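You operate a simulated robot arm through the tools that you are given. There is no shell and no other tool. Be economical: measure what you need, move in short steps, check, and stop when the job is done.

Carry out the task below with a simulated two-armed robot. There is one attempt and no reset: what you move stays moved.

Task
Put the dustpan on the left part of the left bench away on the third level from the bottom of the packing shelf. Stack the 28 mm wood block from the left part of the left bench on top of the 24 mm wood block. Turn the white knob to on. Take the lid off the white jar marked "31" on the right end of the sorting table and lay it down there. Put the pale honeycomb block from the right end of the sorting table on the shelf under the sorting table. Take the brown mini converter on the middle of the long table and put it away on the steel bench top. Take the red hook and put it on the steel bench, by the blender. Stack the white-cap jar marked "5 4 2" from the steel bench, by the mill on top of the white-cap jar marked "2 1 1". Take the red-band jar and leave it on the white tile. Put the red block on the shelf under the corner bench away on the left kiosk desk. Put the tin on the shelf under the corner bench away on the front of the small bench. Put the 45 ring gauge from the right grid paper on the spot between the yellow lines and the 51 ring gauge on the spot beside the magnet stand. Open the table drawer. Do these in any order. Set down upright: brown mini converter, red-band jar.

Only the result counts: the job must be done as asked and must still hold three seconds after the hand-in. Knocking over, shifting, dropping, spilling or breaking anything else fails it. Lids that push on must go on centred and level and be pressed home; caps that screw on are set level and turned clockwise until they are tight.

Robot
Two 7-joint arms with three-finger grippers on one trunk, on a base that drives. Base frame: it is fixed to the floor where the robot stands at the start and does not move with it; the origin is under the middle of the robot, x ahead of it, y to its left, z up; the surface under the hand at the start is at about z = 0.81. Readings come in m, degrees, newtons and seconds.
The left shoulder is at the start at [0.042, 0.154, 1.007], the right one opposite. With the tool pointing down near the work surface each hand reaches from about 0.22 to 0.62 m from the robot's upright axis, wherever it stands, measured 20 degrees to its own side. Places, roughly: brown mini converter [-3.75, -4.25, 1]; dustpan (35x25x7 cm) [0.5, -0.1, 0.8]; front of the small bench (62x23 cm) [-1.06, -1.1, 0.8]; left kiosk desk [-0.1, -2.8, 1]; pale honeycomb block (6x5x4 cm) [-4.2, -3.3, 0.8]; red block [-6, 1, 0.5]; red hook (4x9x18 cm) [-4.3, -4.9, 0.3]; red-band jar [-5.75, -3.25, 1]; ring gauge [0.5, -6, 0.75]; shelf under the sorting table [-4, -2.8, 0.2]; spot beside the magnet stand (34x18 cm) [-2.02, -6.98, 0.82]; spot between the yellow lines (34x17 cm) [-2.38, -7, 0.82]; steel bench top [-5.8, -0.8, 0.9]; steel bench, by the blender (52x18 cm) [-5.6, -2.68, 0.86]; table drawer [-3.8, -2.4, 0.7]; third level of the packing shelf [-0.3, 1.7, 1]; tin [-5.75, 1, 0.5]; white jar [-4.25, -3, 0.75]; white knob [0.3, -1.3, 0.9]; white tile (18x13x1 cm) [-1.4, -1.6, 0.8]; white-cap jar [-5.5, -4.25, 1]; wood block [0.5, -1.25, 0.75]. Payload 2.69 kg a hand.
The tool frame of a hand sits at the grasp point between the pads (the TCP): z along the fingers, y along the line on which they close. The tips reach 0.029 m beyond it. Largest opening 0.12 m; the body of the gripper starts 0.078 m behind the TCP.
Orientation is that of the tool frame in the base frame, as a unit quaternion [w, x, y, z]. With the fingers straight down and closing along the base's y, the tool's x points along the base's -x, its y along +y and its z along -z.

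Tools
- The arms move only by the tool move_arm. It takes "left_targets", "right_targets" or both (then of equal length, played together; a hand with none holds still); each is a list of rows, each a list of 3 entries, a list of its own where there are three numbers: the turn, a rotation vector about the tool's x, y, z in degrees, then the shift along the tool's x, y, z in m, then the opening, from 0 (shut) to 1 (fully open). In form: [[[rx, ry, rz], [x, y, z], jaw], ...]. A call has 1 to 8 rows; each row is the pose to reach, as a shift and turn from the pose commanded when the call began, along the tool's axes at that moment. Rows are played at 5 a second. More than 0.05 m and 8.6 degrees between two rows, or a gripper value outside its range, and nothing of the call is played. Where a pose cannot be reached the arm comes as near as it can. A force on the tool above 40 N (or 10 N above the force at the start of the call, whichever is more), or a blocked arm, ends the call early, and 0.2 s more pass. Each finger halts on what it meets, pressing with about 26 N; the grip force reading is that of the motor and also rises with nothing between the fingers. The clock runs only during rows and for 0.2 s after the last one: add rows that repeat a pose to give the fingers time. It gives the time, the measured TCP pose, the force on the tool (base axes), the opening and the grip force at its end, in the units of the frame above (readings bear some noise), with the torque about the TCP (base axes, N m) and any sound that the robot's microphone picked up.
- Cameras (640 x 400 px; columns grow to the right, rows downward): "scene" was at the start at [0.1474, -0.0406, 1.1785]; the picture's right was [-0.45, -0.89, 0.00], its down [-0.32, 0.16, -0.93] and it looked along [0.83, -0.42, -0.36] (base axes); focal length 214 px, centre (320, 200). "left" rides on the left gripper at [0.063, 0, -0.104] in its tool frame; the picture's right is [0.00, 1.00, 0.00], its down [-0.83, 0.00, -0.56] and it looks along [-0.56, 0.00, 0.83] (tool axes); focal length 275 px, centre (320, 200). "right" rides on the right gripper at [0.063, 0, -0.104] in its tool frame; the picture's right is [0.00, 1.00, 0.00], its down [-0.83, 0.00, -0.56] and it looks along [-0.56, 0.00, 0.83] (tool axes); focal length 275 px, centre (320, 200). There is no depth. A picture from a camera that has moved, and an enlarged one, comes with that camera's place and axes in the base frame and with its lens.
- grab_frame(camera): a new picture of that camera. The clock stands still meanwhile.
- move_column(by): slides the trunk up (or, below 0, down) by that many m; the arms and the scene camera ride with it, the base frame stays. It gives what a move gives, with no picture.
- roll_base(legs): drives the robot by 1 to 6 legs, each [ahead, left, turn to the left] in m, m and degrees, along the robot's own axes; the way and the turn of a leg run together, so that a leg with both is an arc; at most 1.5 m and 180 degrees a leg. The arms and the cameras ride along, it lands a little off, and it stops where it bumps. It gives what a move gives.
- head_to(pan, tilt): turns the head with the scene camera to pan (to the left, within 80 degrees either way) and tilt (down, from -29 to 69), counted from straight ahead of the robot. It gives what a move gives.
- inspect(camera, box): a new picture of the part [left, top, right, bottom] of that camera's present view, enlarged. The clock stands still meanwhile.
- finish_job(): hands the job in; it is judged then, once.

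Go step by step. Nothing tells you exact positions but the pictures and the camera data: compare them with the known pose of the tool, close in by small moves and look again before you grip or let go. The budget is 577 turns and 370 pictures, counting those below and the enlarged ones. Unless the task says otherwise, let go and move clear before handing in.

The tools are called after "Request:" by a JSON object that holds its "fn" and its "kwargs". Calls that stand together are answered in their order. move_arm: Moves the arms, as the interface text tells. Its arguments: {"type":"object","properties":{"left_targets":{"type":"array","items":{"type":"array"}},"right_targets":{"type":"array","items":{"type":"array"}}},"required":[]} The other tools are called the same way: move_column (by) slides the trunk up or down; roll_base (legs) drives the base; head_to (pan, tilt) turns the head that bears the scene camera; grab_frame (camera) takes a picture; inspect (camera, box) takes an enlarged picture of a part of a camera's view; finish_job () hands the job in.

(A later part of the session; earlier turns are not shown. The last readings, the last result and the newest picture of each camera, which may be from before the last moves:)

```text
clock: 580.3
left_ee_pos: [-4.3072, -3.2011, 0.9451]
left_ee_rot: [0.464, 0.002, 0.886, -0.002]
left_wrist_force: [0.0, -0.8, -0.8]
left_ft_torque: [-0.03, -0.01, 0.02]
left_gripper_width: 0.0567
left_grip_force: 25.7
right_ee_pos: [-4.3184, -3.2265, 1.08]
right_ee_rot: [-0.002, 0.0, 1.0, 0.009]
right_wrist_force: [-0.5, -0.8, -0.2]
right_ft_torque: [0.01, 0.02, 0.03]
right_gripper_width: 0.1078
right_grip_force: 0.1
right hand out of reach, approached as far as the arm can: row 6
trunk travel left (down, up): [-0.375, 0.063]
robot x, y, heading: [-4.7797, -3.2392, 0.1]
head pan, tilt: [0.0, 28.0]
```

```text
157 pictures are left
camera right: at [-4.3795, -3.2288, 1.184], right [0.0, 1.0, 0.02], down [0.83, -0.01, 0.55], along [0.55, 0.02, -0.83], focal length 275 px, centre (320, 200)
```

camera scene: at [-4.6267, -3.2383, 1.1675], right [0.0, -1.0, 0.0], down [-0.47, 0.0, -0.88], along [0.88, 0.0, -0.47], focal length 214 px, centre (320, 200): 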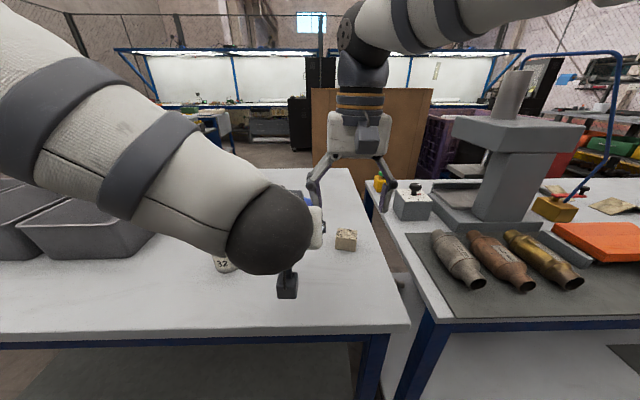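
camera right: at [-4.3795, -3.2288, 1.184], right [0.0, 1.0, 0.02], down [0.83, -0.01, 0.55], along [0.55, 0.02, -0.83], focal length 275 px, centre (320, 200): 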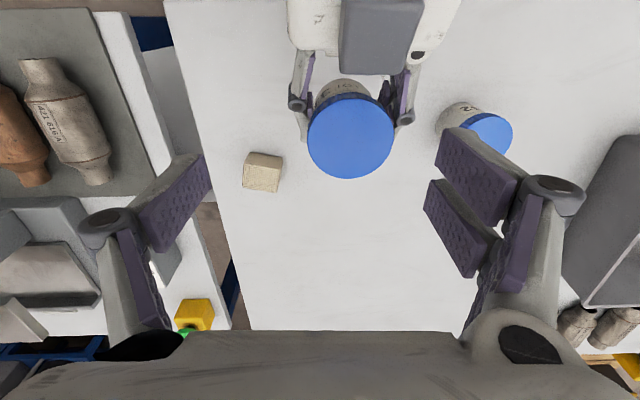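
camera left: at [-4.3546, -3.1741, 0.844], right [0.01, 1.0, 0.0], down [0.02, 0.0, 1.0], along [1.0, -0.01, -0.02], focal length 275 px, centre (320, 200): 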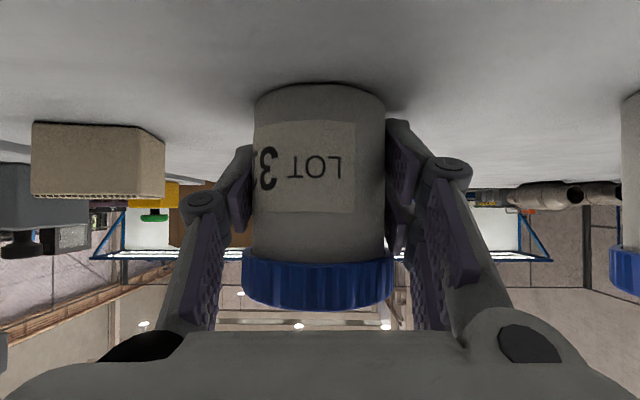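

Request:
{"fn": "move_arm", "kwargs": {"right_targets": [[[0, 0, 0], [-0.003, 0.01, 0.02], 0.9], [[0, 0, 0], [-0.006, 0.018, 0.04], 0.9], [[0, 0, 0], [-0.009, 0.0235, 0.06], 0.9], [[0, 0, 0], [-0.009, 0.0235, 0.074], 0.9]]}}

Request:
{"fn": "grab_frame", "kwargs": {"camera": "right"}}

Request:
{"fn": "grab_frame", "kwargs": {"camera": "left"}}

```text
clock: 581.3
left_ee_pos: [-4.3072, -3.2013, 0.9441]
left_ee_rot: [0.465, 0.002, 0.885, -0.003]
left_wrist_force: [0.0, 0.3, -0.8]
left_ft_torque: [-0.01, 0.01, 0.02]
left_gripper_width: 0.0565
left_grip_force: 25.4
right_ee_pos: [-4.3109, -3.202, 1.005]
right_ee_rot: [-0.003, -0.001, 1.0, 0.009]
right_wrist_force: [-0.9, 0.1, 0.0]
right_ft_torque: [-0.01, 0.02, -0.01]
right_gripper_width: 0.1078
right_grip_force: 0.0
trunk travel left (down, up): [-0.375, 0.063]
robot x, y, heading: [-4.7791, -3.2392, 0.1]
head pan, tilt: [0.0, 28.0]
```

```text
156 pictures are left
camera right: at [-4.3723, -3.2048, 1.1086], right [0.0, 1.0, 0.02], down [0.83, -0.01, 0.55], along [0.55, 0.02, -0.83], focal length 275 px, centre (320, 200)
```

right: 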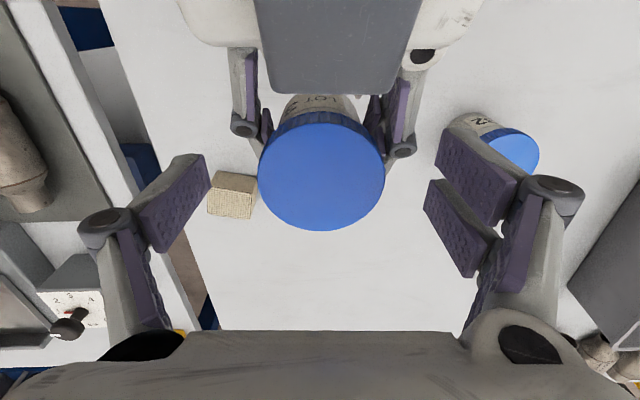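

```text
155 pictures are left
camera left: at [-4.4301, -3.1974, 0.9521], right [0.01, 1.0, 0.0], down [0.02, 0.0, 1.0], along [1.0, -0.01, -0.02], focal length 275 px, centre (320, 200)
```

left: 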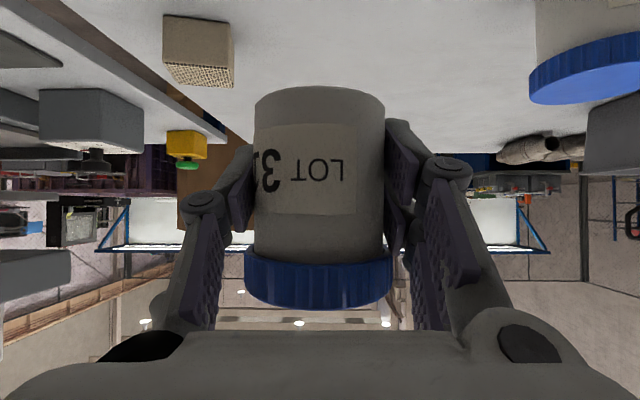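

Request:
{"fn": "move_arm", "kwargs": {"right_targets": [[[0, 0, 0], [0, 0, 0], 0.7], [[0, 0, 0], [0, 0, 0], 0.5], [[0, 0, 0], [0, 0, 0], 0.3], [[0, 0, 0], [0, 0, 0], 0.3]]}}

Request:
{"fn": "grab_frame", "kwargs": {"camera": "left"}}

```text
clock: 582.4
left_ee_pos: [-4.3109, -3.2025, 0.9412]
left_ee_rot: [0.461, 0.005, 0.887, -0.004]
left_wrist_force: [2.0, -4.0, 0.0]
left_ft_torque: [0.73, 0.22, 0.53]
left_gripper_width: 0.0561
left_grip_force: 26.1
right_ee_pos: [-4.3095, -3.1995, 1.0067]
right_ee_rot: [0.0, 0.001, 1.0, 0.012]
right_wrist_force: [-1.8, 4.2, 0.3]
right_ft_torque: [-0.52, -0.2, -0.5]
right_gripper_width: 0.0683
right_grip_force: 24.3
trunk travel left (down, up): [-0.375, 0.063]
robot x, y, heading: [-4.7833, -3.2373, 0.5]
head pan, tilt: [0.0, 28.0]
stopped in row 4 (left hand): the force on the tool passed its limit at 41 N (the readings are from after the stop); the commanded pose is now the measured one
```

```text
154 pictures are left
camera left: at [-4.4317, -3.1984, 0.9508], right [0.01, 1.0, 0.0], down [0.02, 0.0, 1.0], along [1.0, -0.01, -0.02], focal length 275 px, centre (320, 200)
```

left: 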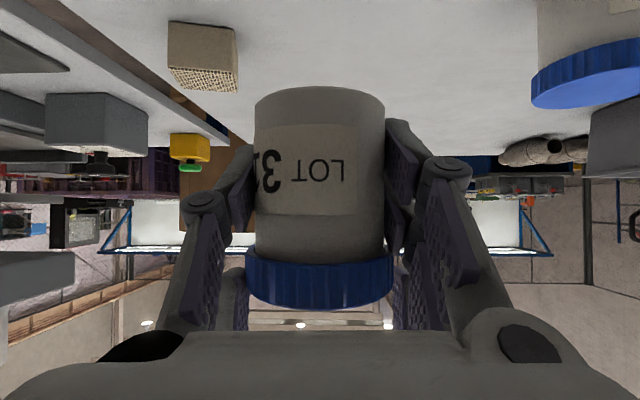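

Almost closed on the lid. Finish the grip, then try pulling up gently 8 mm.

Request:
{"fn": "move_arm", "kwargs": {"right_targets": [[[0, 0, 0], [0, 0, 0], 0.3], [[0, 0, 0], [0, 0, 0], 0.3]]}}

Request:
{"fn": "move_arm", "kwargs": {"right_targets": [[[0, 0, 0], [0, 0, -0.004], 0.3], [[0, 0, 0], [0, 0, -0.008], 0.3], [[0, 0, 0], [0, 0, -0.012], 0.3]]}}

Request:
{"fn": "grab_frame", "kwargs": {"camera": "left"}}

```text
clock: 583.0
left_ee_pos: [-4.3104, -3.2027, 0.9425]
left_ee_rot: [0.461, 0.004, 0.888, -0.004]
left_wrist_force: [1.1, -4.9, -1.9]
left_ft_torque: [0.66, 0.2, 0.62]
left_gripper_width: 0.0562
left_grip_force: 26.0
right_ee_pos: [-4.31, -3.2008, 1.0067]
right_ee_rot: [0.0, 0.0, 1.0, 0.012]
right_wrist_force: [-1.1, 6.2, 1.4]
right_ft_torque: [-0.3, -0.08, -0.57]
right_gripper_width: 0.0682
right_grip_force: 23.8
trunk travel left (down, up): [-0.375, 0.063]
robot x, y, heading: [-4.7814, -3.2412, 0.1]
head pan, tilt: [0.0, 28.0]
```

```text
clock: 583.8
left_ee_pos: [-4.3105, -3.2016, 0.94]
left_ee_rot: [0.459, 0.004, 0.888, -0.004]
left_wrist_force: [0.0, -0.4, 0.1]
left_ft_torque: [0.01, 0.0, 0.0]
left_gripper_width: 0.0562
left_grip_force: 25.9
right_ee_pos: [-4.3101, -3.2029, 1.0178]
right_ee_rot: [0.001, 0.001, 1.0, 0.012]
right_wrist_force: [0.4, 0.3, 1.2]
right_ft_torque: [-0.01, 0.02, 0.03]
right_gripper_width: 0.0357
right_grip_force: 0.0
trunk travel left (down, up): [-0.375, 0.063]
robot x, y, heading: [-4.7812, -3.2414, 0.2]
head pan, tilt: [0.0, 28.0]
```

```text
153 pictures are left
camera left: at [-4.432, -3.1979, 0.9497], right [0.01, 1.0, 0.0], down [0.03, 0.0, 1.0], along [1.0, -0.01, -0.03], focal length 275 px, centre (320, 200)
```

left: 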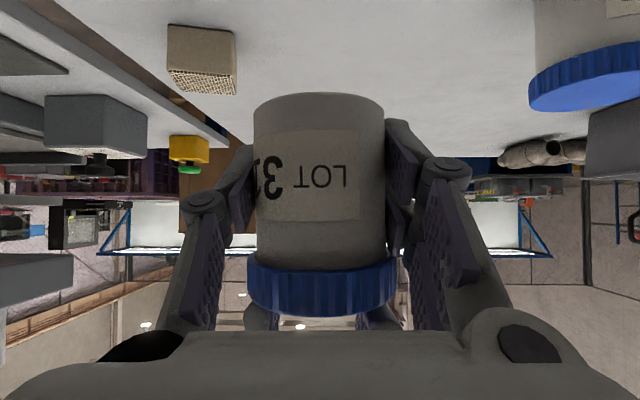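

The right fingers only caught the rim. There is still room; I open, lower the right hand 1.5 cm further, and grip again.

Request:
{"fn": "move_arm", "kwargs": {"right_targets": [[[0, 0, 0], [0, 0, -0.01], 0.7], [[0, 0, 0], [0, 0, -0.01], 0.9], [[0, 0, 0], [0, 0, 0.01], 0.9], [[0, 0, 0], [0, 0, 0.024], 0.9], [[0, 0, 0], [0, 0, 0.024], 0.7], [[0, 0, 0], [0, 0, 0.024], 0.5], [[0, 0, 0], [0, 0, 0.024], 0.4], [[0, 0, 0], [0, 0, 0.024], 0.4]]}}

Request:
{"fn": "grab_frame", "kwargs": {"camera": "left"}}

Request:
{"fn": "grab_frame", "kwargs": {"camera": "right"}}

```text
clock: 585.6
left_ee_pos: [-4.3105, -3.2044, 0.9412]
left_ee_rot: [0.459, 0.008, 0.888, -0.007]
left_wrist_force: [0.2, -3.8, -1.9]
left_ft_torque: [0.22, -0.14, 0.54]
left_gripper_width: 0.0562
left_grip_force: 26.3
right_ee_pos: [-4.3114, -3.199, 0.9937]
right_ee_rot: [0.001, -0.001, 1.0, 0.019]
right_wrist_force: [0.0, 3.0, 0.3]
right_ft_torque: [-0.04, 0.15, -0.57]
right_gripper_width: 0.0767
right_grip_force: 20.6
trunk travel left (down, up): [-0.375, 0.063]
robot x, y, heading: [-4.7847, -3.2348, -0.0]
head pan, tilt: [0.0, 28.0]
stopped in row 8 (left hand): the force on the tool passed its limit at 41 N (the readings are from after the stop); the commanded pose is now the measured one
```

```text
152 pictures are left
camera left: at [-4.4328, -3.1999, 0.9501], right [0.02, 1.0, 0.0], down [0.03, 0.0, 1.0], along [1.0, -0.02, -0.03], focal length 275 px, centre (320, 200)
```

left: 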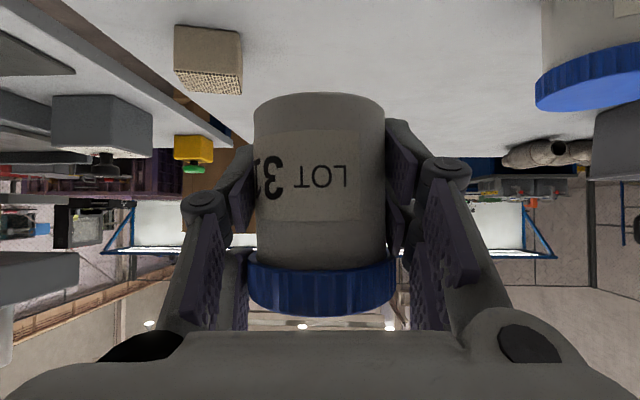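

```text
151 pictures are left
camera right: at [-4.3737, -3.2029, 1.0985], right [-0.01, 1.0, 0.04], down [0.83, -0.02, 0.56], along [0.56, 0.03, -0.83], focal length 275 px, centre (320, 200)
```

right: 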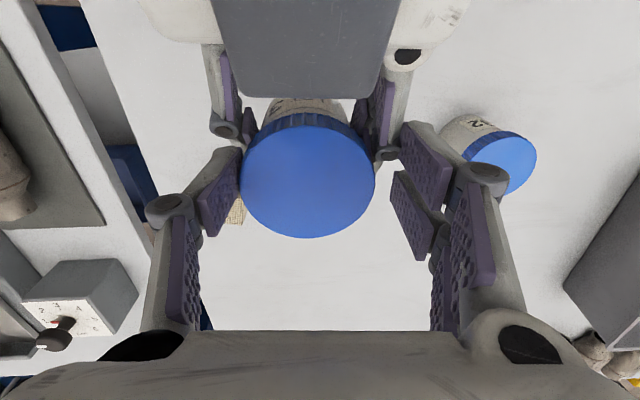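

Just off-centre by ~5 mm. Shift and close again.

Request:
{"fn": "move_arm", "kwargs": {"right_targets": [[[0, 0, 0], [0, 0, 0], 0.8], [[0, 0, 0], [0, -0.006, 0], 0.8], [[0, 0, 0], [0, -0.006, 0], 0.65], [[0, 0, 0], [0, -0.006, 0], 0.55], [[0, 0, 0], [0, -0.006, 0], 0.48], [[0, 0, 0], [0, -0.006, 0], 0.4], [[0, 0, 0], [0, -0.006, 0], 0.4]]}}

Request:
{"fn": "grab_frame", "kwargs": {"camera": "right"}}

```text
clock: 587.1
left_ee_pos: [-4.3129, -3.2072, 0.9399]
left_ee_rot: [0.457, 0.009, 0.889, -0.009]
left_wrist_force: [0.3, -3.4, -2.7]
left_ft_torque: [0.17, -0.09, 0.64]
left_gripper_width: 0.0559
left_grip_force: 25.8
right_ee_pos: [-4.3125, -3.2013, 0.9956]
right_ee_rot: [0.0, 0.0, 1.0, 0.022]
right_wrist_force: [0.0, 3.8, 0.1]
right_ft_torque: [0.03, 0.09, -0.66]
right_gripper_width: 0.0761
right_grip_force: 20.6
trunk travel left (down, up): [-0.375, 0.063]
robot x, y, heading: [-4.7851, -3.2393, 0.1]
head pan, tilt: [0.0, 28.0]
stopped in row 7 (left hand): the force on the tool passed its limit at 40 N (the readings are from after the stop); the commanded pose is now the measured one
```

```text
150 pictures are left
camera right: at [-4.375, -3.2068, 1.0998], right [-0.01, 1.0, 0.05], down [0.83, -0.02, 0.56], along [0.56, 0.04, -0.83], focal length 275 px, centre (320, 200)
```

right: 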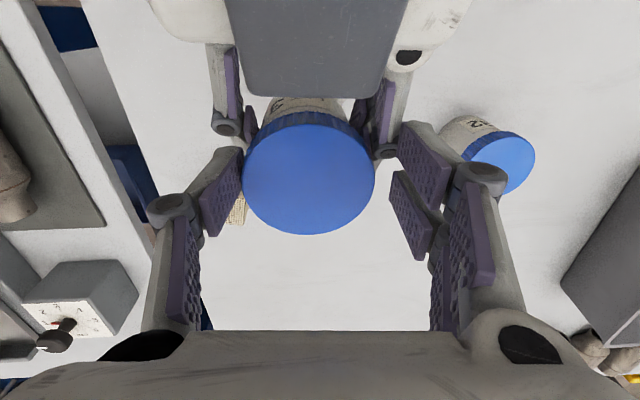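

The right finger is blocked by the left hand's knuckle. Shift the right hand 12 mm farther from it and slightly up, then close.

Request:
{"fn": "move_arm", "kwargs": {"right_targets": [[[0, 0, 0], [0, 0, 0], 0.85], [[0, 0, 0], [-0.012, -0.003, -0.004], 0.85], [[0, 0, 0], [-0.012, -0.003, -0.004], 0.65], [[0, 0, 0], [-0.012, -0.003, -0.004], 0.55], [[0, 0, 0], [-0.012, -0.003, -0.004], 0.48], [[0, 0, 0], [-0.012, -0.003, -0.004], 0.4], [[0, 0, 0], [-0.012, -0.003, -0.004], 0.4]]}}

Request:
{"fn": "grab_frame", "kwargs": {"camera": "right"}}

```text
clock: 588.7
left_ee_pos: [-4.3117, -3.2064, 0.939]
left_ee_rot: [0.457, 0.009, 0.889, -0.009]
left_wrist_force: [0.1, 14.8, -2.9]
left_ft_torque: [-0.36, 0.01, 0.11]
left_gripper_width: 0.0557
left_grip_force: 26.4
right_ee_pos: [-4.3011, -3.206, 1.0005]
right_ee_rot: [0.002, -0.001, 1.0, 0.021]
right_wrist_force: [-0.3, -13.9, 3.0]
right_ft_torque: [-0.52, 0.03, 0.03]
right_gripper_width: 0.0637
right_grip_force: 25.8
trunk travel left (down, up): [-0.375, 0.063]
robot x, y, heading: [-4.7811, -3.2374, -0.1]
head pan, tilt: [0.0, 28.0]
```

```text
149 pictures are left
camera right: at [-4.3629, -3.2113, 1.1036], right [-0.01, 1.0, 0.04], down [0.83, -0.02, 0.56], along [0.56, 0.04, -0.83], focal length 275 px, centre (320, 200)
```

right: 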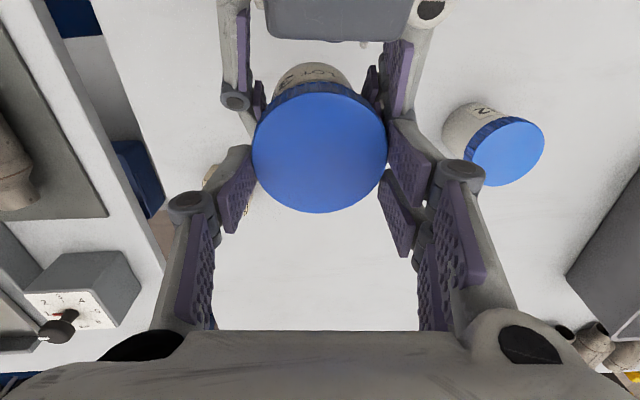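

Lid gripped (63.7 mm). Try pulling up.

Request:
{"fn": "move_arm", "kwargs": {"right_targets": [[[0, 0, 0], [0, 0, -0.004], 0.4], [[0, 0, 0], [0, 0, -0.008], 0.4]]}}

Request:
{"fn": "grab_frame", "kwargs": {"camera": "left"}}

```text
clock: 589.3
left_ee_pos: [-4.3106, -3.2073, 0.9422]
left_ee_rot: [0.46, 0.008, 0.888, -0.009]
left_wrist_force: [1.5, 18.6, 20.0]
left_ft_torque: [-0.49, -0.07, 0.09]
left_gripper_width: 0.0567
left_grip_force: 25.9
right_ee_pos: [-4.3015, -3.2063, 1.0042]
right_ee_rot: [-0.001, -0.002, 1.0, 0.021]
right_wrist_force: [-1.8, -19.2, -19.7]
right_ft_torque: [-0.72, -0.09, 0.08]
right_gripper_width: 0.0638
right_grip_force: 26.2
trunk travel left (down, up): [-0.375, 0.063]
robot x, y, heading: [-4.783, -3.2389, 0.0]
head pan, tilt: [0.0, 28.0]
```

```text
148 pictures are left
camera left: at [-4.4328, -3.201, 0.9509], right [0.03, 1.0, 0.0], down [0.03, 0.0, 1.0], along [1.0, -0.03, -0.03], focal length 275 px, centre (320, 200)
```

left: 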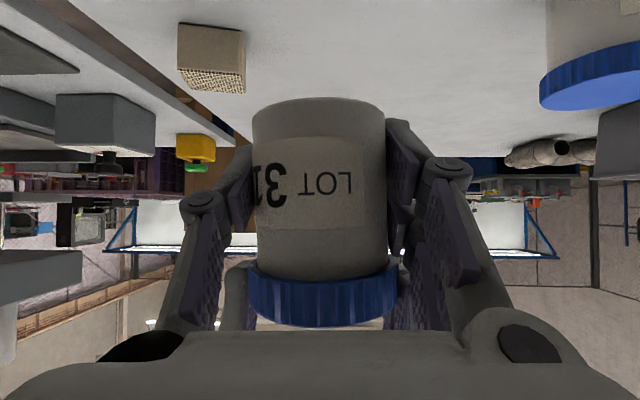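

A 20 N pull doesn't free it, so it is a screw cap. I twist counter-clockwise about the lid's axis (30°) and watch.

Request:
{"fn": "move_arm", "kwargs": {"right_targets": [[[0, 0, 0], [0, 0, 0.005], 0.4], [[0, 0, -8], [0.0002, 0.0022, 0.005], 0.4], [[0, 0, -16], [0.0006, 0.0043, 0.004], 0.4], [[0, 0, -24], [0.0013, 0.0063, 0.004], 0.4], [[0, 0, -30], [0.0021, 0.0078, 0.004], 0.4]]}}

Request:
{"fn": "grab_frame", "kwargs": {"camera": "right"}}

Request:
{"fn": "grab_frame", "kwargs": {"camera": "left"}}

```text
clock: 590.5
left_ee_pos: [-4.3148, -3.2096, 0.9369]
left_ee_rot: [0.452, 0.011, 0.892, -0.011]
left_wrist_force: [-1.6, 2.3, 0.0]
left_ft_torque: [-0.72, -0.28, 0.13]
left_gripper_width: 0.0581
left_grip_force: 25.8
right_ee_pos: [-4.2989, -3.1974, 1.0067]
right_ee_rot: [0.014, -0.253, 0.967, 0.023]
right_wrist_force: [2.6, -2.1, -0.3]
right_ft_torque: [0.56, 0.12, -0.08]
right_gripper_width: 0.0624
right_grip_force: 25.9
trunk travel left (down, up): [-0.375, 0.063]
robot x, y, heading: [-4.7808, -3.2398, 0.3]
head pan, tilt: [0.0, 28.0]
stopped in row 5 (left hand): the force on the tool passed its limit at 42 N (the readings are from after the stop); the commanded pose is now the measured one
```

```text
147 pictures are left
camera right: at [-4.355, -3.2343, 1.1082], right [-0.49, 0.87, 0.04], down [0.71, 0.38, 0.59], along [0.5, 0.32, -0.81], focal length 275 px, centre (320, 200)
```

right: 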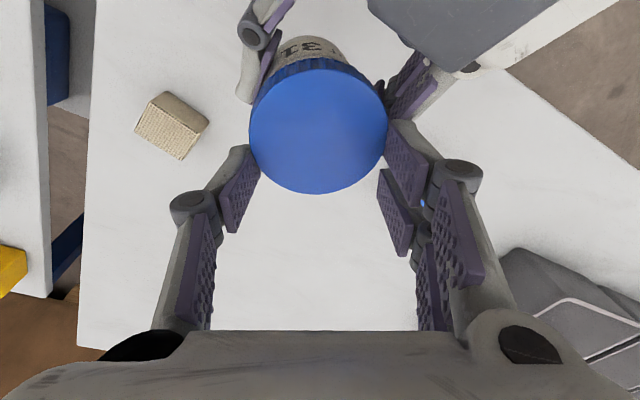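

```text
146 pictures are left
camera left: at [-4.4365, -3.2021, 0.9476], right [0.03, 1.0, -0.01], down [0.04, 0.01, 1.0], along [1.0, -0.03, -0.04], focal length 275 px, centre (320, 200)
```

left: 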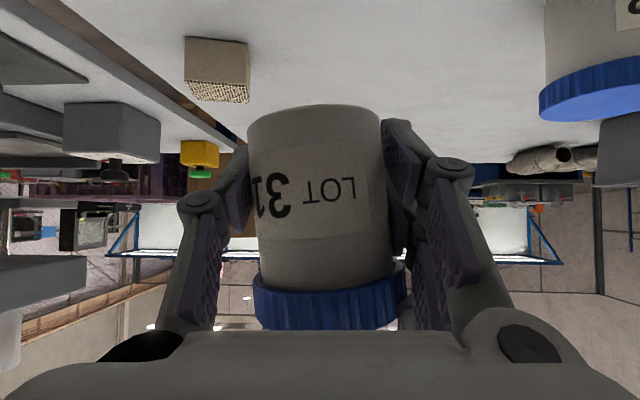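

The label stayed while the lid hand turned ~29° — the lid is unscrewing. Regrip: open, rotate back clockwise 55° around the axis.

Request:
{"fn": "move_arm", "kwargs": {"right_targets": [[[0, 0, 0], [0, 0, 0], 0.7], [[0, 0, 8], [0.0012, -0.0017, 0], 0.7], [[0, 0, 16], [0.0025, -0.0034, 0], 0.7], [[0, 0, 24], [0.0038, -0.0051, 0], 0.7], [[0, 0, 32], [0.005, -0.0068, 0], 0.7], [[0, 0, 40], [0.0064, -0.0085, 0], 0.7], [[0, 0, 48], [0.0077, -0.0102, 0], 0.7], [[0, 0, 55], [0.0089, -0.0119, 0], 0.7]]}}

Request:
{"fn": "grab_frame", "kwargs": {"camera": "right"}}

```text
clock: 592.3
left_ee_pos: [-4.3153, -3.2083, 0.9363]
left_ee_rot: [0.452, 0.012, 0.892, -0.012]
left_wrist_force: [-0.8, -0.1, -0.8]
left_ft_torque: [-0.01, 0.01, -0.01]
left_gripper_width: 0.0549
left_grip_force: 26.2
right_ee_pos: [-4.3027, -3.212, 1.0059]
right_ee_rot: [0.002, 0.223, 0.974, 0.027]
right_wrist_force: [0.2, -0.4, -0.3]
right_ft_torque: [-0.02, 0.02, -0.03]
right_gripper_width: 0.0844
right_grip_force: 0.0
trunk travel left (down, up): [-0.375, 0.063]
robot x, y, heading: [-4.7822, -3.2385, -0.2]
head pan, tilt: [0.0, 28.0]
```

```text
145 pictures are left
camera right: at [-4.3599, -3.1905, 1.1104], right [0.43, 0.9, 0.05], down [0.74, -0.39, 0.55], along [0.52, -0.2, -0.83], focal length 275 px, centre (320, 200)
```

right: 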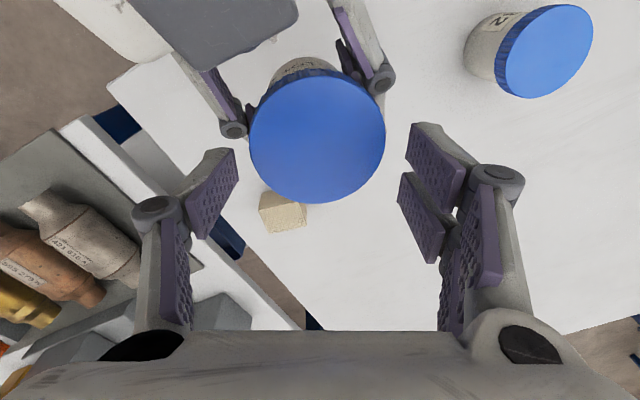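

Request:
{"fn": "move_arm", "kwargs": {"right_targets": [[[0, 0, 0], [0.004, -0.001, 0.002], 0.7], [[0, 0, 0], [0.004, -0.001, 0.002], 0.55], [[0, 0, 0], [0.004, -0.001, 0.002], 0.45], [[0, 0, 0], [0.004, -0.001, 0.002], 0.4], [[0, 0, 0], [0.004, -0.001, 0.002], 0.4]]}}

Request:
{"fn": "move_arm", "kwargs": {"right_targets": [[[0, 0, -8], [0.0002, 0.002, 0], 0.4], [[0, 0, -16], [0.0006, 0.004, 0], 0.4], [[0, 0, -24], [0.0013, 0.006, -0.0003], 0.4], [[0, 0, -32], [0.0022, 0.0078, -0.0003], 0.4], [[0, 0, -40], [0.0033, 0.0095, -0.0006], 0.4], [[0, 0, -48], [0.0046, 0.011, -0.0006], 0.4], [[0, 0, -55], [0.0059, 0.012, -0.0008], 0.4]]}}

Request:
{"fn": "grab_frame", "kwargs": {"camera": "left"}}

Request:
{"fn": "grab_frame", "kwargs": {"camera": "right"}}

```text
clock: 593.5
left_ee_pos: [-4.316, -3.2082, 0.9373]
left_ee_rot: [0.452, 0.011, 0.892, -0.011]
left_wrist_force: [2.3, 3.3, -2.3]
left_ft_torque: [-0.17, 0.09, 0.01]
left_gripper_width: 0.055
left_grip_force: 26.5
right_ee_pos: [-4.3053, -3.2101, 1.0036]
right_ee_rot: [0.002, 0.222, 0.975, 0.027]
right_wrist_force: [-1.8, -4.3, 2.8]
right_ft_torque: [-0.13, 0.09, 0.01]
right_gripper_width: 0.0633
right_grip_force: 26.0
trunk travel left (down, up): [-0.375, 0.063]
robot x, y, heading: [-4.7765, -3.2419, 0.3]
head pan, tilt: [0.0, 28.0]
```

```text
clock: 595.1
left_ee_pos: [-4.3172, -3.2093, 0.9365]
left_ee_rot: [0.45, 0.014, 0.893, -0.012]
left_wrist_force: [-27.8, 17.2, -7.5]
left_ft_torque: [-1.15, -1.89, 1.23]
left_gripper_width: 0.0583
left_grip_force: 25.8
right_ee_pos: [-4.3029, -3.1998, 1.0073]
right_ee_rot: [0.02, -0.254, 0.967, 0.023]
right_wrist_force: [26.7, -18.1, 6.5]
right_ft_torque: [-0.2, -0.05, -0.73]
right_gripper_width: 0.063
right_grip_force: 25.8
trunk travel left (down, up): [-0.375, 0.063]
robot x, y, heading: [-4.7828, -3.2445, 0.1]
head pan, tilt: [0.0, 28.0]
```

```text
144 pictures are left
camera left: at [-4.4384, -3.2025, 0.9466], right [0.04, 1.0, -0.01], down [0.05, 0.0, 1.0], along [1.0, -0.04, -0.05], focal length 275 px, centre (320, 200)
```

left: 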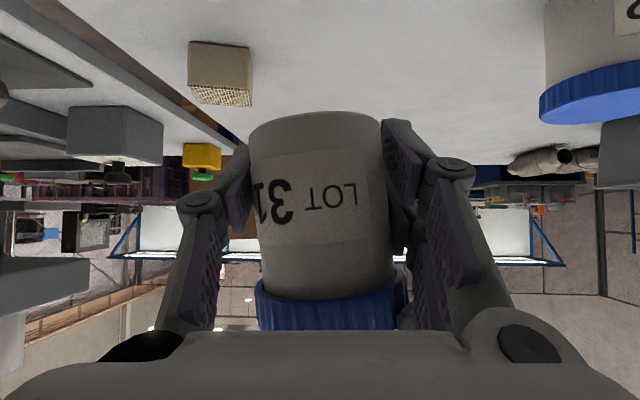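

```text
143 pictures are left
camera right: at [-4.3609, -3.2365, 1.1084], right [-0.49, 0.87, 0.03], down [0.71, 0.38, 0.6], along [0.51, 0.32, -0.8], focal length 275 px, centre (320, 200)
```

right: 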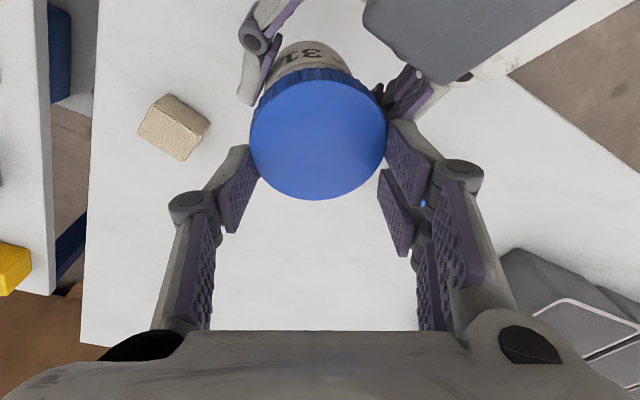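

Good stroke. Test a light pull.

Request:
{"fn": "move_arm", "kwargs": {"right_targets": [[[0, 0, 0], [0, 0, -0.003], 0.4], [[0, 0, 0], [0, 0, -0.007], 0.4], [[0, 0, 0], [0, 0, -0.01], 0.4]]}}

Request:
{"fn": "grab_frame", "kwargs": {"camera": "left"}}

```text
clock: 595.9
left_ee_pos: [-4.3143, -3.2076, 0.9383]
left_ee_rot: [0.455, 0.011, 0.89, -0.011]
left_wrist_force: [-11.0, 16.6, 7.9]
left_ft_torque: [-0.86, -0.41, 0.24]
left_gripper_width: 0.0593
left_grip_force: 26.1
right_ee_pos: [-4.3065, -3.1966, 1.0141]
right_ee_rot: [0.013, -0.254, 0.967, 0.021]
right_wrist_force: [10.9, -17.1, -7.3]
right_ft_torque: [-0.26, -0.45, -0.01]
right_gripper_width: 0.0626
right_grip_force: 25.4
trunk travel left (down, up): [-0.375, 0.063]
robot x, y, heading: [-4.7784, -3.2379, -0.1]
head pan, tilt: [0.0, 28.0]
```

```text
142 pictures are left
camera left: at [-4.4356, -3.202, 0.9486], right [0.03, 1.0, -0.01], down [0.04, 0.0, 1.0], along [1.0, -0.03, -0.04], focal length 275 px, centre (320, 200)
```

left: 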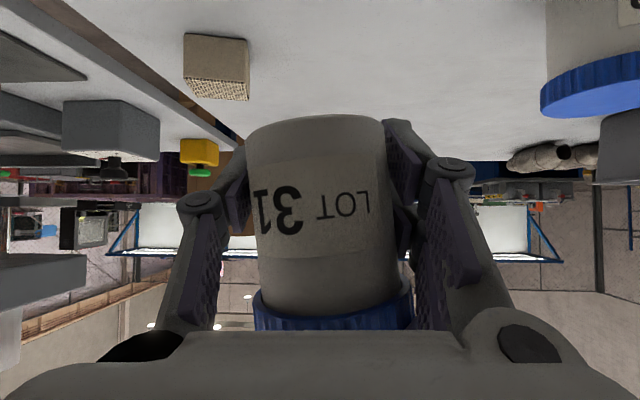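

Still attached; continue with more strokes. Reseat and regrip.

Request:
{"fn": "move_arm", "kwargs": {"right_targets": [[[0, 0, 0], [-0.003, -0.002, 0.009], 0.4], [[0, 0, 0], [-0.003, -0.002, 0.009], 0.7], [[0, 0, 9], [-0.001, -0.0035, 0.009], 0.7], [[0, 0, 17.5], [0, -0.005, 0.009], 0.7], [[0, 0, 26], [0.001, -0.0065, 0.009], 0.7], [[0, 0, 34.5], [0.002, -0.008, 0.009], 0.7], [[0, 0, 43], [0.003, -0.0095, 0.009], 0.7], [[0, 0, 51], [0.004, -0.0107, 0.009], 0.7]]}}

Request:
{"fn": "grab_frame", "kwargs": {"camera": "right"}}

```text
refused: row 3 steps farther than a row can; nothing moved
```

```text
141 pictures are left
camera right: at [-4.3617, -3.234, 1.1159], right [-0.5, 0.87, 0.04], down [0.71, 0.38, 0.58], along [0.49, 0.31, -0.81], focal length 275 px, centre (320, 200)
```

right: 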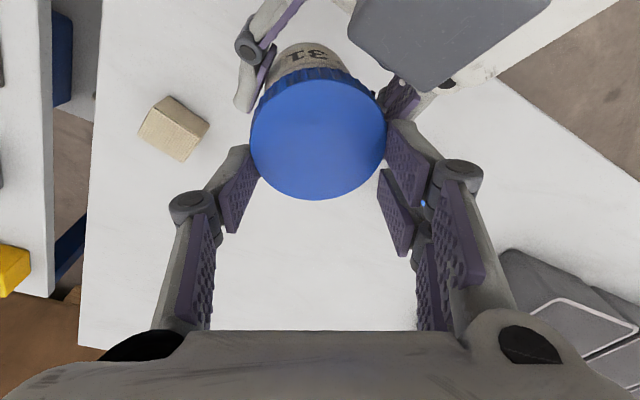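

Request:
{"fn": "move_arm", "kwargs": {"right_targets": [[[0, 0, 0], [-0.003, -0.002, 0.009], 0.4], [[0, 0, 0], [-0.003, -0.002, 0.009], 0.7], [[0, 0, 8.4], [-0.001, -0.0035, 0.009], 0.7], [[0, 0, 16.8], [0, -0.005, 0.009], 0.7], [[0, 0, 25.2], [0.001, -0.0065, 0.009], 0.7], [[0, 0, 33.6], [0.002, -0.008, 0.009], 0.7], [[0, 0, 42], [0.003, -0.0095, 0.009], 0.7], [[0, 0, 50], [0.004, -0.0107, 0.009], 0.7]]}}

Request:
{"fn": "move_arm", "kwargs": {"right_targets": [[[0, 0, 4], [0.002, 0.001, 0], 0.6], [[0, 0, 4], [0.002, 0.001, 0], 0.5], [[0, 0, 4], [0.002, 0.001, 0], 0.4], [[0, 0, 4], [0.002, 0.001, 0], 0.4]]}}

Request:
{"fn": "move_arm", "kwargs": {"right_targets": [[[0, 0, -8.3], [0.0002, 0.002, 0], 0.4], [[0, 0, -16.6], [0.0006, 0.004, 0], 0.4], [[0, 0, -25], [0.0013, 0.006, -0.0003], 0.4], [[0, 0, -33.3], [0.0022, 0.0078, -0.0003], 0.4], [[0, 0, -41.6], [0.0033, 0.0095, -0.0006], 0.4], [[0, 0, -50], [0.0046, 0.011, -0.0006], 0.4], [[0, 0, -58], [0.0059, 0.012, -0.0008], 0.4]]}}

Request:
{"fn": "grab_frame", "kwargs": {"camera": "left"}}

```text
clock: 597.7
left_ee_pos: [-4.3158, -3.2082, 0.9372]
left_ee_rot: [0.453, 0.013, 0.891, -0.012]
left_wrist_force: [0.7, -0.4, -1.0]
left_ft_torque: [0.0, 0.02, -0.03]
left_gripper_width: 0.0552
left_grip_force: 25.9
right_ee_pos: [-4.3054, -3.2097, 1.0059]
right_ee_rot: [0.003, 0.18, 0.983, 0.027]
right_wrist_force: [0.3, 0.7, -0.4]
right_ft_torque: [-0.02, 0.0, -0.01]
right_gripper_width: 0.0841
right_grip_force: 0.1
trunk travel left (down, up): [-0.375, 0.063]
robot x, y, heading: [-4.7839, -3.24, 0.2]
head pan, tilt: [0.0, 28.0]
```

```text
clock: 598.7
left_ee_pos: [-4.3146, -3.2062, 0.9366]
left_ee_rot: [0.452, 0.01, 0.892, -0.01]
left_wrist_force: [7.3, 28.7, -6.0]
left_ft_torque: [-0.89, 0.12, -0.1]
left_gripper_width: 0.0555
left_grip_force: 26.2
right_ee_pos: [-4.3054, -3.2098, 1.0055]
right_ee_rot: [0.001, 0.214, 0.977, 0.024]
right_wrist_force: [-9.5, -29.4, 5.2]
right_ft_torque: [-1.13, 0.48, 0.39]
right_gripper_width: 0.0636
right_grip_force: 26.0
trunk travel left (down, up): [-0.375, 0.063]
robot x, y, heading: [-4.7809, -3.2408, 0.2]
head pan, tilt: [0.0, 28.0]
```

```text
clock: 600.3
left_ee_pos: [-4.3176, -3.2117, 0.9363]
left_ee_rot: [0.45, 0.015, 0.893, -0.014]
left_wrist_force: [-21.7, 4.7, -8.0]
left_ft_torque: [-0.53, -1.02, 0.77]
left_gripper_width: 0.0577
left_grip_force: 26.2
right_ee_pos: [-4.3045, -3.1926, 1.0078]
right_ee_rot: [0.021, -0.289, 0.957, 0.024]
right_wrist_force: [21.0, -4.4, 7.2]
right_ft_torque: [0.11, -0.41, -0.37]
right_gripper_width: 0.06
right_grip_force: 25.5
trunk travel left (down, up): [-0.375, 0.063]
robot x, y, heading: [-4.7851, -3.2397, 0.1]
head pan, tilt: [0.0, 28.0]
```

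```text
140 pictures are left
camera left: at [-4.4382, -3.2035, 0.9471], right [0.04, 1.0, -0.01], down [0.05, 0.01, 1.0], along [1.0, -0.04, -0.04], focal length 275 px, centre (320, 200)
```

left: 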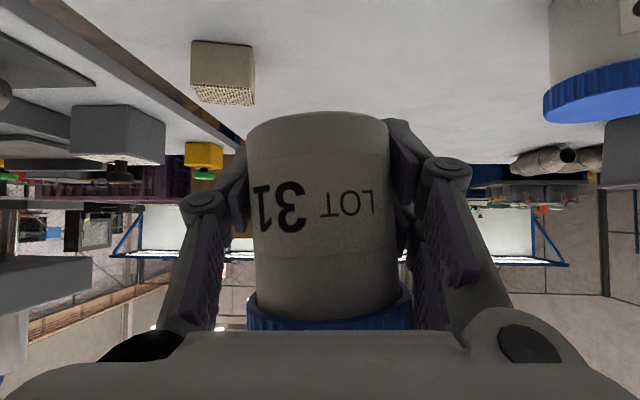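

Request:
{"fn": "move_arm", "kwargs": {"right_targets": [[[0, 0, 0], [0, 0, -0.004], 0.4], [[0, 0, 0], [0, 0, -0.009], 0.4], [[0, 0, 0], [0, 0, -0.014], 0.4]]}}

Request:
{"fn": "grab_frame", "kwargs": {"camera": "right"}}

```text
clock: 601.1
left_ee_pos: [-4.3134, -3.2085, 0.939]
left_ee_rot: [0.456, 0.012, 0.89, -0.012]
left_wrist_force: [-1.5, -4.7, 21.2]
left_ft_torque: [0.12, 0.23, -0.03]
left_gripper_width: 0.0543
left_grip_force: 26.4
right_ee_pos: [-4.3086, -3.1943, 1.0188]
right_ee_rot: [0.011, -0.288, 0.957, 0.024]
right_wrist_force: [1.1, 4.9, -21.0]
right_ft_torque: [0.47, -0.45, 0.01]
right_gripper_width: 0.0593
right_grip_force: 26.3
trunk travel left (down, up): [-0.375, 0.063]
robot x, y, heading: [-4.7802, -3.2416, -0.1]
head pan, tilt: [0.0, 28.0]
```

```text
139 pictures are left
camera right: at [-4.3608, -3.2342, 1.1214], right [-0.56, 0.83, 0.04], down [0.69, 0.43, 0.59], along [0.47, 0.35, -0.81], focal length 275 px, centre (320, 200)
```

right: 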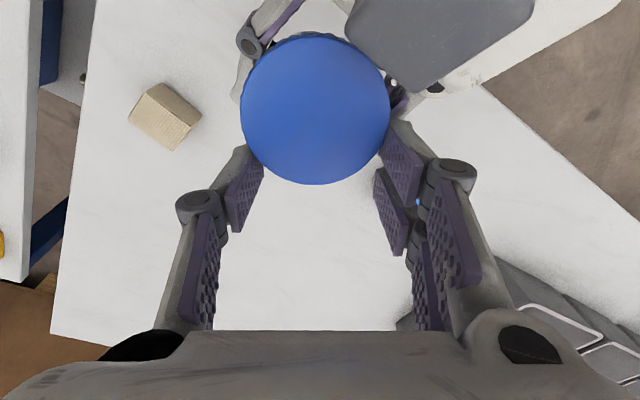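

Request:
{"fn": "grab_frame", "kwargs": {"camera": "left"}}

```text
138 pictures are left
camera left: at [-4.4353, -3.2023, 0.9493], right [0.03, 1.0, -0.01], down [0.03, 0.01, 1.0], along [1.0, -0.03, -0.03], focal length 275 px, centre (320, 200)
```

left: 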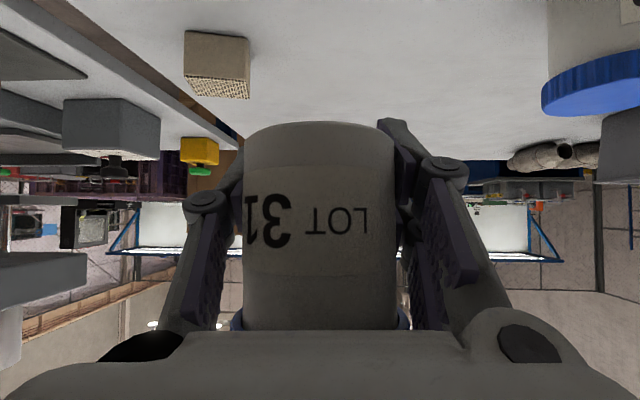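

The jar slides up in the left grip. While the right holds the lid, the left re-grips the body 1.5 cm higher.

Request:
{"fn": "move_arm", "kwargs": {"left_targets": [[[0, 0, 0], [0, 0, 0], 0.55], [[0, 0, 0], [0, 0, 0], 0.65], [[0, 0, 0], [-0.0122, 0, -0.0088], 0.65], [[0, 0, 0], [-0.0122, 0, -0.0088], 0.5], [[0, 0, 0], [-0.0122, 0, -0.0088], 0.35], [[0, 0, 0], [-0.0122, 0, -0.0088], 0.25], [[0, 0, 0], [-0.0122, 0, -0.0088], 0.25]]}}

Request:
{"fn": "grab_frame", "kwargs": {"camera": "left"}}

```text
clock: 602.7
left_ee_pos: [-4.3176, -3.2086, 0.9482]
left_ee_rot: [0.449, 0.013, 0.893, -0.012]
left_wrist_force: [-4.7, -8.6, -5.2]
left_ft_torque: [0.1, -0.57, 0.28]
left_gripper_width: 0.0561
left_grip_force: 26.2
right_ee_pos: [-4.3055, -3.1955, 1.0243]
right_ee_rot: [0.021, -0.287, 0.958, 0.024]
right_wrist_force: [6.0, 7.9, 4.4]
right_ft_torque: [0.36, 0.2, -0.24]
right_gripper_width: 0.0588
right_grip_force: 26.8
trunk travel left (down, up): [-0.375, 0.063]
robot x, y, heading: [-4.7849, -3.2381, 0.2]
head pan, tilt: [0.0, 28.0]
stopped in row 7 (left hand): the force on the tool passed its limit at 41 N (the readings are from after the stop); the commanded pose is now the measured one
```

```text
137 pictures are left
camera left: at [-4.4388, -3.202, 0.9613], right [0.04, 1.0, -0.01], down [0.05, 0.0, 1.0], along [1.0, -0.04, -0.05], focal length 275 px, centre (320, 200)
```

left: 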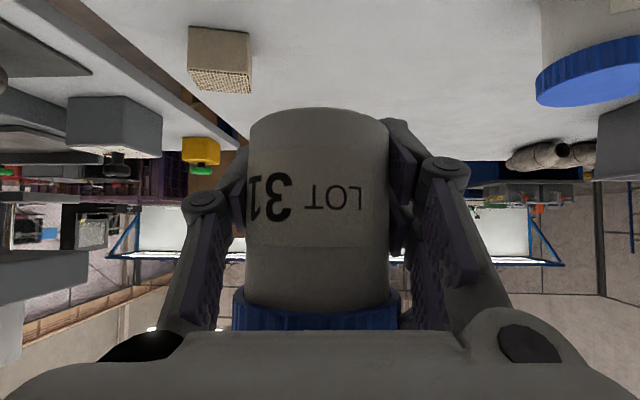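

Body gripped well; the lid seems to have risen several mm. Regrip with the right and do another stroke.

Request:
{"fn": "move_arm", "kwargs": {"right_targets": [[[0, 0, 0], [0, 0, 0], 0.7], [[0, 0, 8.4], [0.001, -0.0015, 0], 0.7], [[0, 0, 16.8], [0.002, -0.003, 0], 0.7], [[0, 0, 25.2], [0.004, -0.005, 0], 0.7], [[0, 0, 33.6], [0.006, -0.007, 0], 0.7], [[0, 0, 42], [0.008, -0.009, 0], 0.7], [[0, 0, 50], [0.01, -0.011, 0], 0.7], [[0, 0, 58], [0.011, -0.012, 0], 0.7]]}}

Request:
{"fn": "grab_frame", "kwargs": {"camera": "right"}}

```text
clock: 604.5
left_ee_pos: [-4.3163, -3.2067, 0.9499]
left_ee_rot: [0.449, 0.01, 0.894, -0.01]
left_wrist_force: [0.7, 0.7, -0.1]
left_ft_torque: [0.03, 0.0, -0.01]
left_gripper_width: 0.0547
left_grip_force: 25.9
right_ee_pos: [-4.3086, -3.2129, 1.0222]
right_ee_rot: [0.005, 0.217, 0.976, 0.028]
right_wrist_force: [-0.5, -0.3, 0.6]
right_ft_torque: [0.04, 0.0, -0.02]
right_gripper_width: 0.0837
right_grip_force: 0.0
trunk travel left (down, up): [-0.375, 0.063]
robot x, y, heading: [-4.7821, -3.2391, 0.1]
head pan, tilt: [0.0, 28.0]
```

```text
136 pictures are left
camera right: at [-4.3669, -3.1924, 1.1264], right [0.42, 0.91, 0.06], down [0.74, -0.38, 0.55], along [0.52, -0.19, -0.83], focal length 275 px, centre (320, 200)
```

right: 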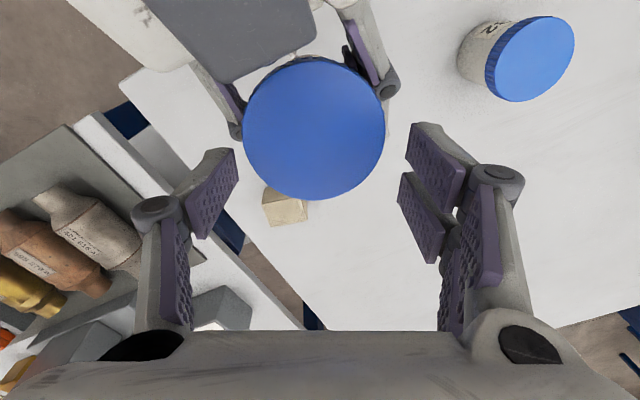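

Request:
{"fn": "move_arm", "kwargs": {"right_targets": [[[0, 0, 0], [0.006, -0.002, 0], 0.7], [[0, 0, 0], [0.011, -0.003, 0.004], 0.7], [[0, 0, 0], [0.011, -0.003, 0.004], 0.55], [[0, 0, 0], [0.011, -0.003, 0.004], 0.45], [[0, 0, 0], [0.011, -0.003, 0.004], 0.4], [[0, 0, 0], [0.011, -0.003, 0.004], 0.4]]}}

Request:
{"fn": "grab_frame", "kwargs": {"camera": "right"}}

```text
clock: 605.9
left_ee_pos: [-4.3171, -3.2088, 0.9504]
left_ee_rot: [0.449, 0.011, 0.893, -0.011]
left_wrist_force: [-9.3, -10.4, -0.8]
left_ft_torque: [0.29, -0.36, 0.09]
left_gripper_width: 0.0546
left_grip_force: 25.8
right_ee_pos: [-4.3163, -3.2122, 1.0173]
right_ee_rot: [-0.001, 0.218, 0.975, 0.033]
right_wrist_force: [10.2, 11.3, -0.3]
right_ft_torque: [0.41, -0.27, -0.09]
right_gripper_width: 0.0636
right_grip_force: 26.1
trunk travel left (down, up): [-0.375, 0.063]
robot x, y, heading: [-4.7821, -3.2392, 0.3]
head pan, tilt: [0.0, 28.0]
```

```text
135 pictures are left
camera right: at [-4.3742, -3.1936, 1.1216], right [0.42, 0.9, 0.07], down [0.75, -0.39, 0.54], along [0.52, -0.18, -0.84], focal length 275 px, centre (320, 200)
```

right: 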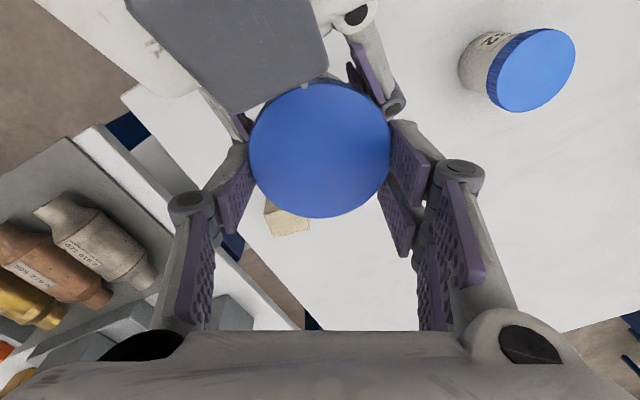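

Request:
{"fn": "move_arm", "kwargs": {"right_targets": [[[0, 0, -8.3], [0.0001, 0.0014, 0], 0.4], [[0, 0, -16.6], [0.0004, 0.0029, 0], 0.4], [[0, 0, -25], [0.0009, 0.0042, -0.0005], 0.4], [[0, 0, -33.3], [0.0016, 0.0055, -0.0005], 0.4], [[0, 0, -41.6], [0.0025, 0.0066, -0.001], 0.4], [[0, 0, -50], [0.0036, 0.0077, -0.001], 0.4], [[0, 0, -58], [0.0047, 0.0085, -0.0015], 0.4]]}}

Request:
{"fn": "move_arm", "kwargs": {"right_targets": [[[0, 0, 0], [0, 0, -0.004], 0.4], [[0, 0, 0], [0, 0, -0.008], 0.4]]}}

Request:
{"fn": "grab_frame", "kwargs": {"camera": "left"}}

```text
clock: 607.4
left_ee_pos: [-4.3182, -3.2109, 0.9479]
left_ee_rot: [0.447, 0.014, 0.895, -0.013]
left_wrist_force: [2.6, -2.7, -1.5]
left_ft_torque: [0.03, 0.02, 0.16]
left_gripper_width: 0.0548
left_grip_force: 26.0
right_ee_pos: [-4.3169, -3.198, 1.0227]
right_ee_rot: [0.025, -0.217, 0.975, 0.028]
right_wrist_force: [-2.1, 2.5, 1.6]
right_ft_torque: [0.14, 0.12, -0.2]
right_gripper_width: 0.0676
right_grip_force: 14.8
trunk travel left (down, up): [-0.375, 0.063]
robot x, y, heading: [-4.7845, -3.2411, 0.2]
head pan, tilt: [0.0, 28.0]
stopped in row 7 (left hand): the force on the tool passed its limit at 44 N (the readings are from after the stop); the commanded pose is now the measured one
```

```text
clock: 608.0
left_ee_pos: [-4.3179, -3.2092, 0.9458]
left_ee_rot: [0.444, 0.014, 0.896, -0.013]
left_wrist_force: [-0.9, 0.0, 0.4]
left_ft_torque: [-0.02, 0.03, -0.03]
left_gripper_width: 0.055
left_grip_force: 26.1
right_ee_pos: [-4.3171, -3.1989, 1.0321]
right_ee_rot: [0.025, -0.218, 0.975, 0.028]
right_wrist_force: [-0.2, 0.0, -0.5]
right_ft_torque: [-0.04, -0.01, -0.02]
right_gripper_width: 0.0632
right_grip_force: 26.2
trunk travel left (down, up): [-0.375, 0.063]
robot x, y, heading: [-4.7834, -3.2372, 0.2]
head pan, tilt: [0.0, 28.0]
```

```text
134 pictures are left
camera left: at [-4.4405, -3.2023, 0.9592], right [0.04, 1.0, -0.01], down [0.06, 0.0, 1.0], along [1.0, -0.04, -0.06], focal length 275 px, centre (320, 200)
```

left: 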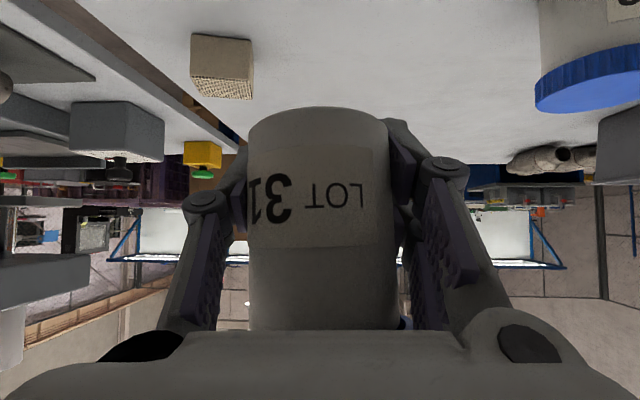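

No more interaction force: the lid has come off. Raise it and check.

Request:
{"fn": "move_arm", "kwargs": {"right_targets": [[[0, 0, 0], [0, 0, -0.02], 0.4], [[0, 0, 8], [-0.01, -0.02, -0.04], 0.4], [[0, 0, 16], [-0.01, -0.05, -0.05], 0.4], [[0, 0, 24], [-0.01, -0.08, -0.05], 0.4]]}}

Request:
{"fn": "grab_frame", "kwargs": {"camera": "scene"}}

Request:
{"fn": "grab_frame", "kwargs": {"camera": "right"}}

```text
clock: 609.0
left_ee_pos: [-4.3189, -3.2092, 0.9481]
left_ee_rot: [0.447, 0.015, 0.894, -0.013]
left_wrist_force: [-0.5, 0.3, -0.9]
left_ft_torque: [0.03, -0.01, -0.03]
left_gripper_width: 0.055
left_grip_force: 25.8
right_ee_pos: [-4.2795, -3.274, 1.074]
right_ee_rot: [0.017, -0.008, 0.999, 0.031]
right_wrist_force: [-0.7, -0.3, -0.1]
right_ft_torque: [0.03, 0.0, 0.01]
right_gripper_width: 0.0627
right_grip_force: 26.4
right hand out of reach, approached as far as the arm can: row 3, 4
trunk travel left (down, up): [-0.375, 0.063]
robot x, y, heading: [-4.7829, -3.2428, 0.3]
head pan, tilt: [0.0, 28.0]
```

```text
133 pictures are left
camera scene: at [-4.6263, -3.2385, 1.1674], right [0.0, -1.0, 0.0], down [-0.47, 0.0, -0.88], along [0.88, 0.0, -0.47], focal length 214 px, centre (320, 200)
```

scene: 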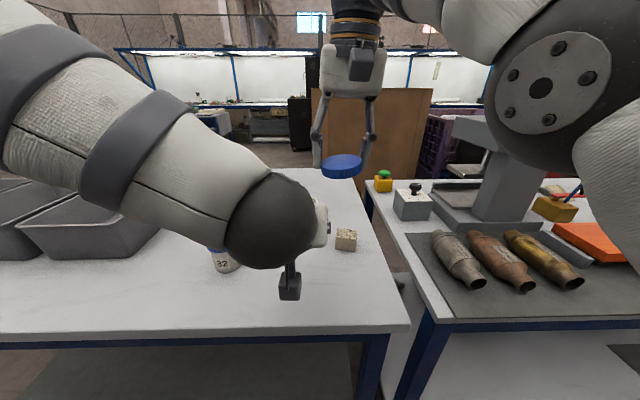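

```text
132 pictures are left
camera right: at [-4.3453, -3.2821, 1.1756], right [-0.02, 1.0, 0.06], down [0.81, -0.02, 0.58], along [0.58, 0.06, -0.81], focal length 275 px, centre (320, 200)
```

right: 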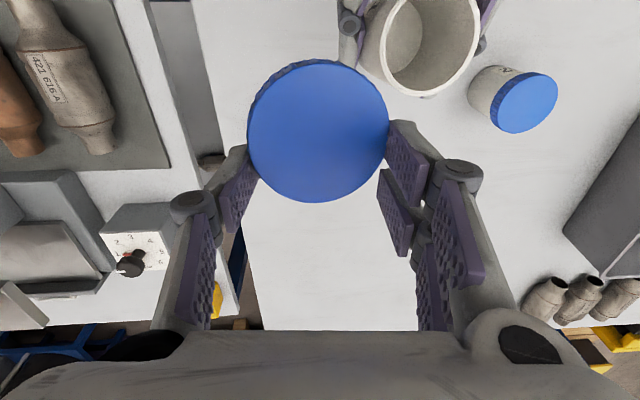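

The lid is off. Now set the open jar back on the table with the left hand.

Request:
{"fn": "move_arm", "kwargs": {"left_targets": [[[0, 0, 0], [0.013, 0.004, 0.022], 0.25], [[0, 0, 0], [0.026, 0.008, 0.044], 0.25], [[0, 0, 0], [0.04, 0.012, 0.066], 0.25], [[0, 0, 0], [0.0526, 0.015, 0.088], 0.25]]}}

Request:
{"fn": "grab_frame", "kwargs": {"camera": "left"}}

```text
clock: 610.0
left_ee_pos: [-4.2776, -3.1998, 0.8497]
left_ee_rot: [0.446, 0.013, 0.895, -0.013]
left_wrist_force: [0.2, 0.5, -0.1]
left_ft_torque: [-0.02, 0.0, 0.03]
left_gripper_width: 0.0549
left_grip_force: 25.8
right_ee_pos: [-4.2791, -3.2737, 1.0741]
right_ee_rot: [0.017, -0.01, 0.999, 0.032]
right_wrist_force: [0.5, 0.4, -0.1]
right_ft_torque: [-0.04, 0.02, 0.0]
right_gripper_width: 0.0628
right_grip_force: 25.7
trunk travel left (down, up): [-0.375, 0.063]
robot x, y, heading: [-4.7773, -3.2405, 0.0]
head pan, tilt: [0.0, 28.0]
```

```text
131 pictures are left
camera left: at [-4.3982, -3.1924, 0.8625], right [0.04, 1.0, -0.01], down [0.05, 0.01, 1.0], along [1.0, -0.04, -0.05], focal length 275 px, centre (320, 200)
```

left: 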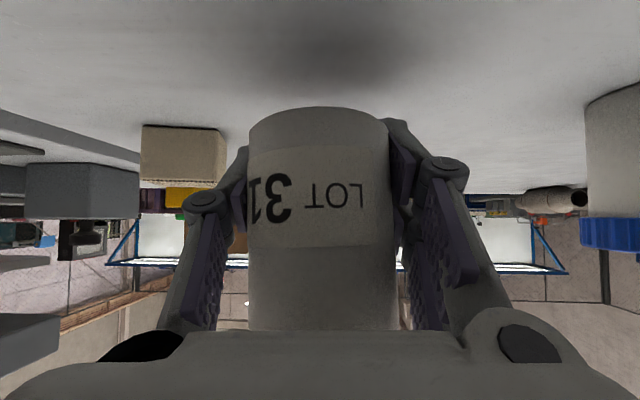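

Request:
{"fn": "move_arm", "kwargs": {"left_targets": [[[0, 0, 0], [0.0048, 0, 0.0036], 0.25], [[0, 0, 0], [0.008, 0, 0.006], 0.25], [[0, 0, 0], [0.0104, 0, 0.0078], 0.25]]}}

```text
clock: 610.8
left_ee_pos: [-4.2795, -3.1991, 0.8395]
left_ee_rot: [0.447, 0.014, 0.894, -0.013]
left_wrist_force: [-0.7, -0.4, -0.4]
left_ft_torque: [0.02, 0.04, 0.0]
left_gripper_width: 0.0546
left_grip_force: 26.3
right_ee_pos: [-4.2787, -3.2734, 1.0736]
right_ee_rot: [0.018, -0.009, 0.999, 0.032]
right_wrist_force: [0.2, 0.3, -0.7]
right_ft_torque: [0.03, 0.0, 0.0]
right_gripper_width: 0.0625
right_grip_force: 26.0
trunk travel left (down, up): [-0.375, 0.063]
robot x, y, heading: [-4.7805, -3.2404, 0.0]
head pan, tilt: [0.0, 28.0]
```

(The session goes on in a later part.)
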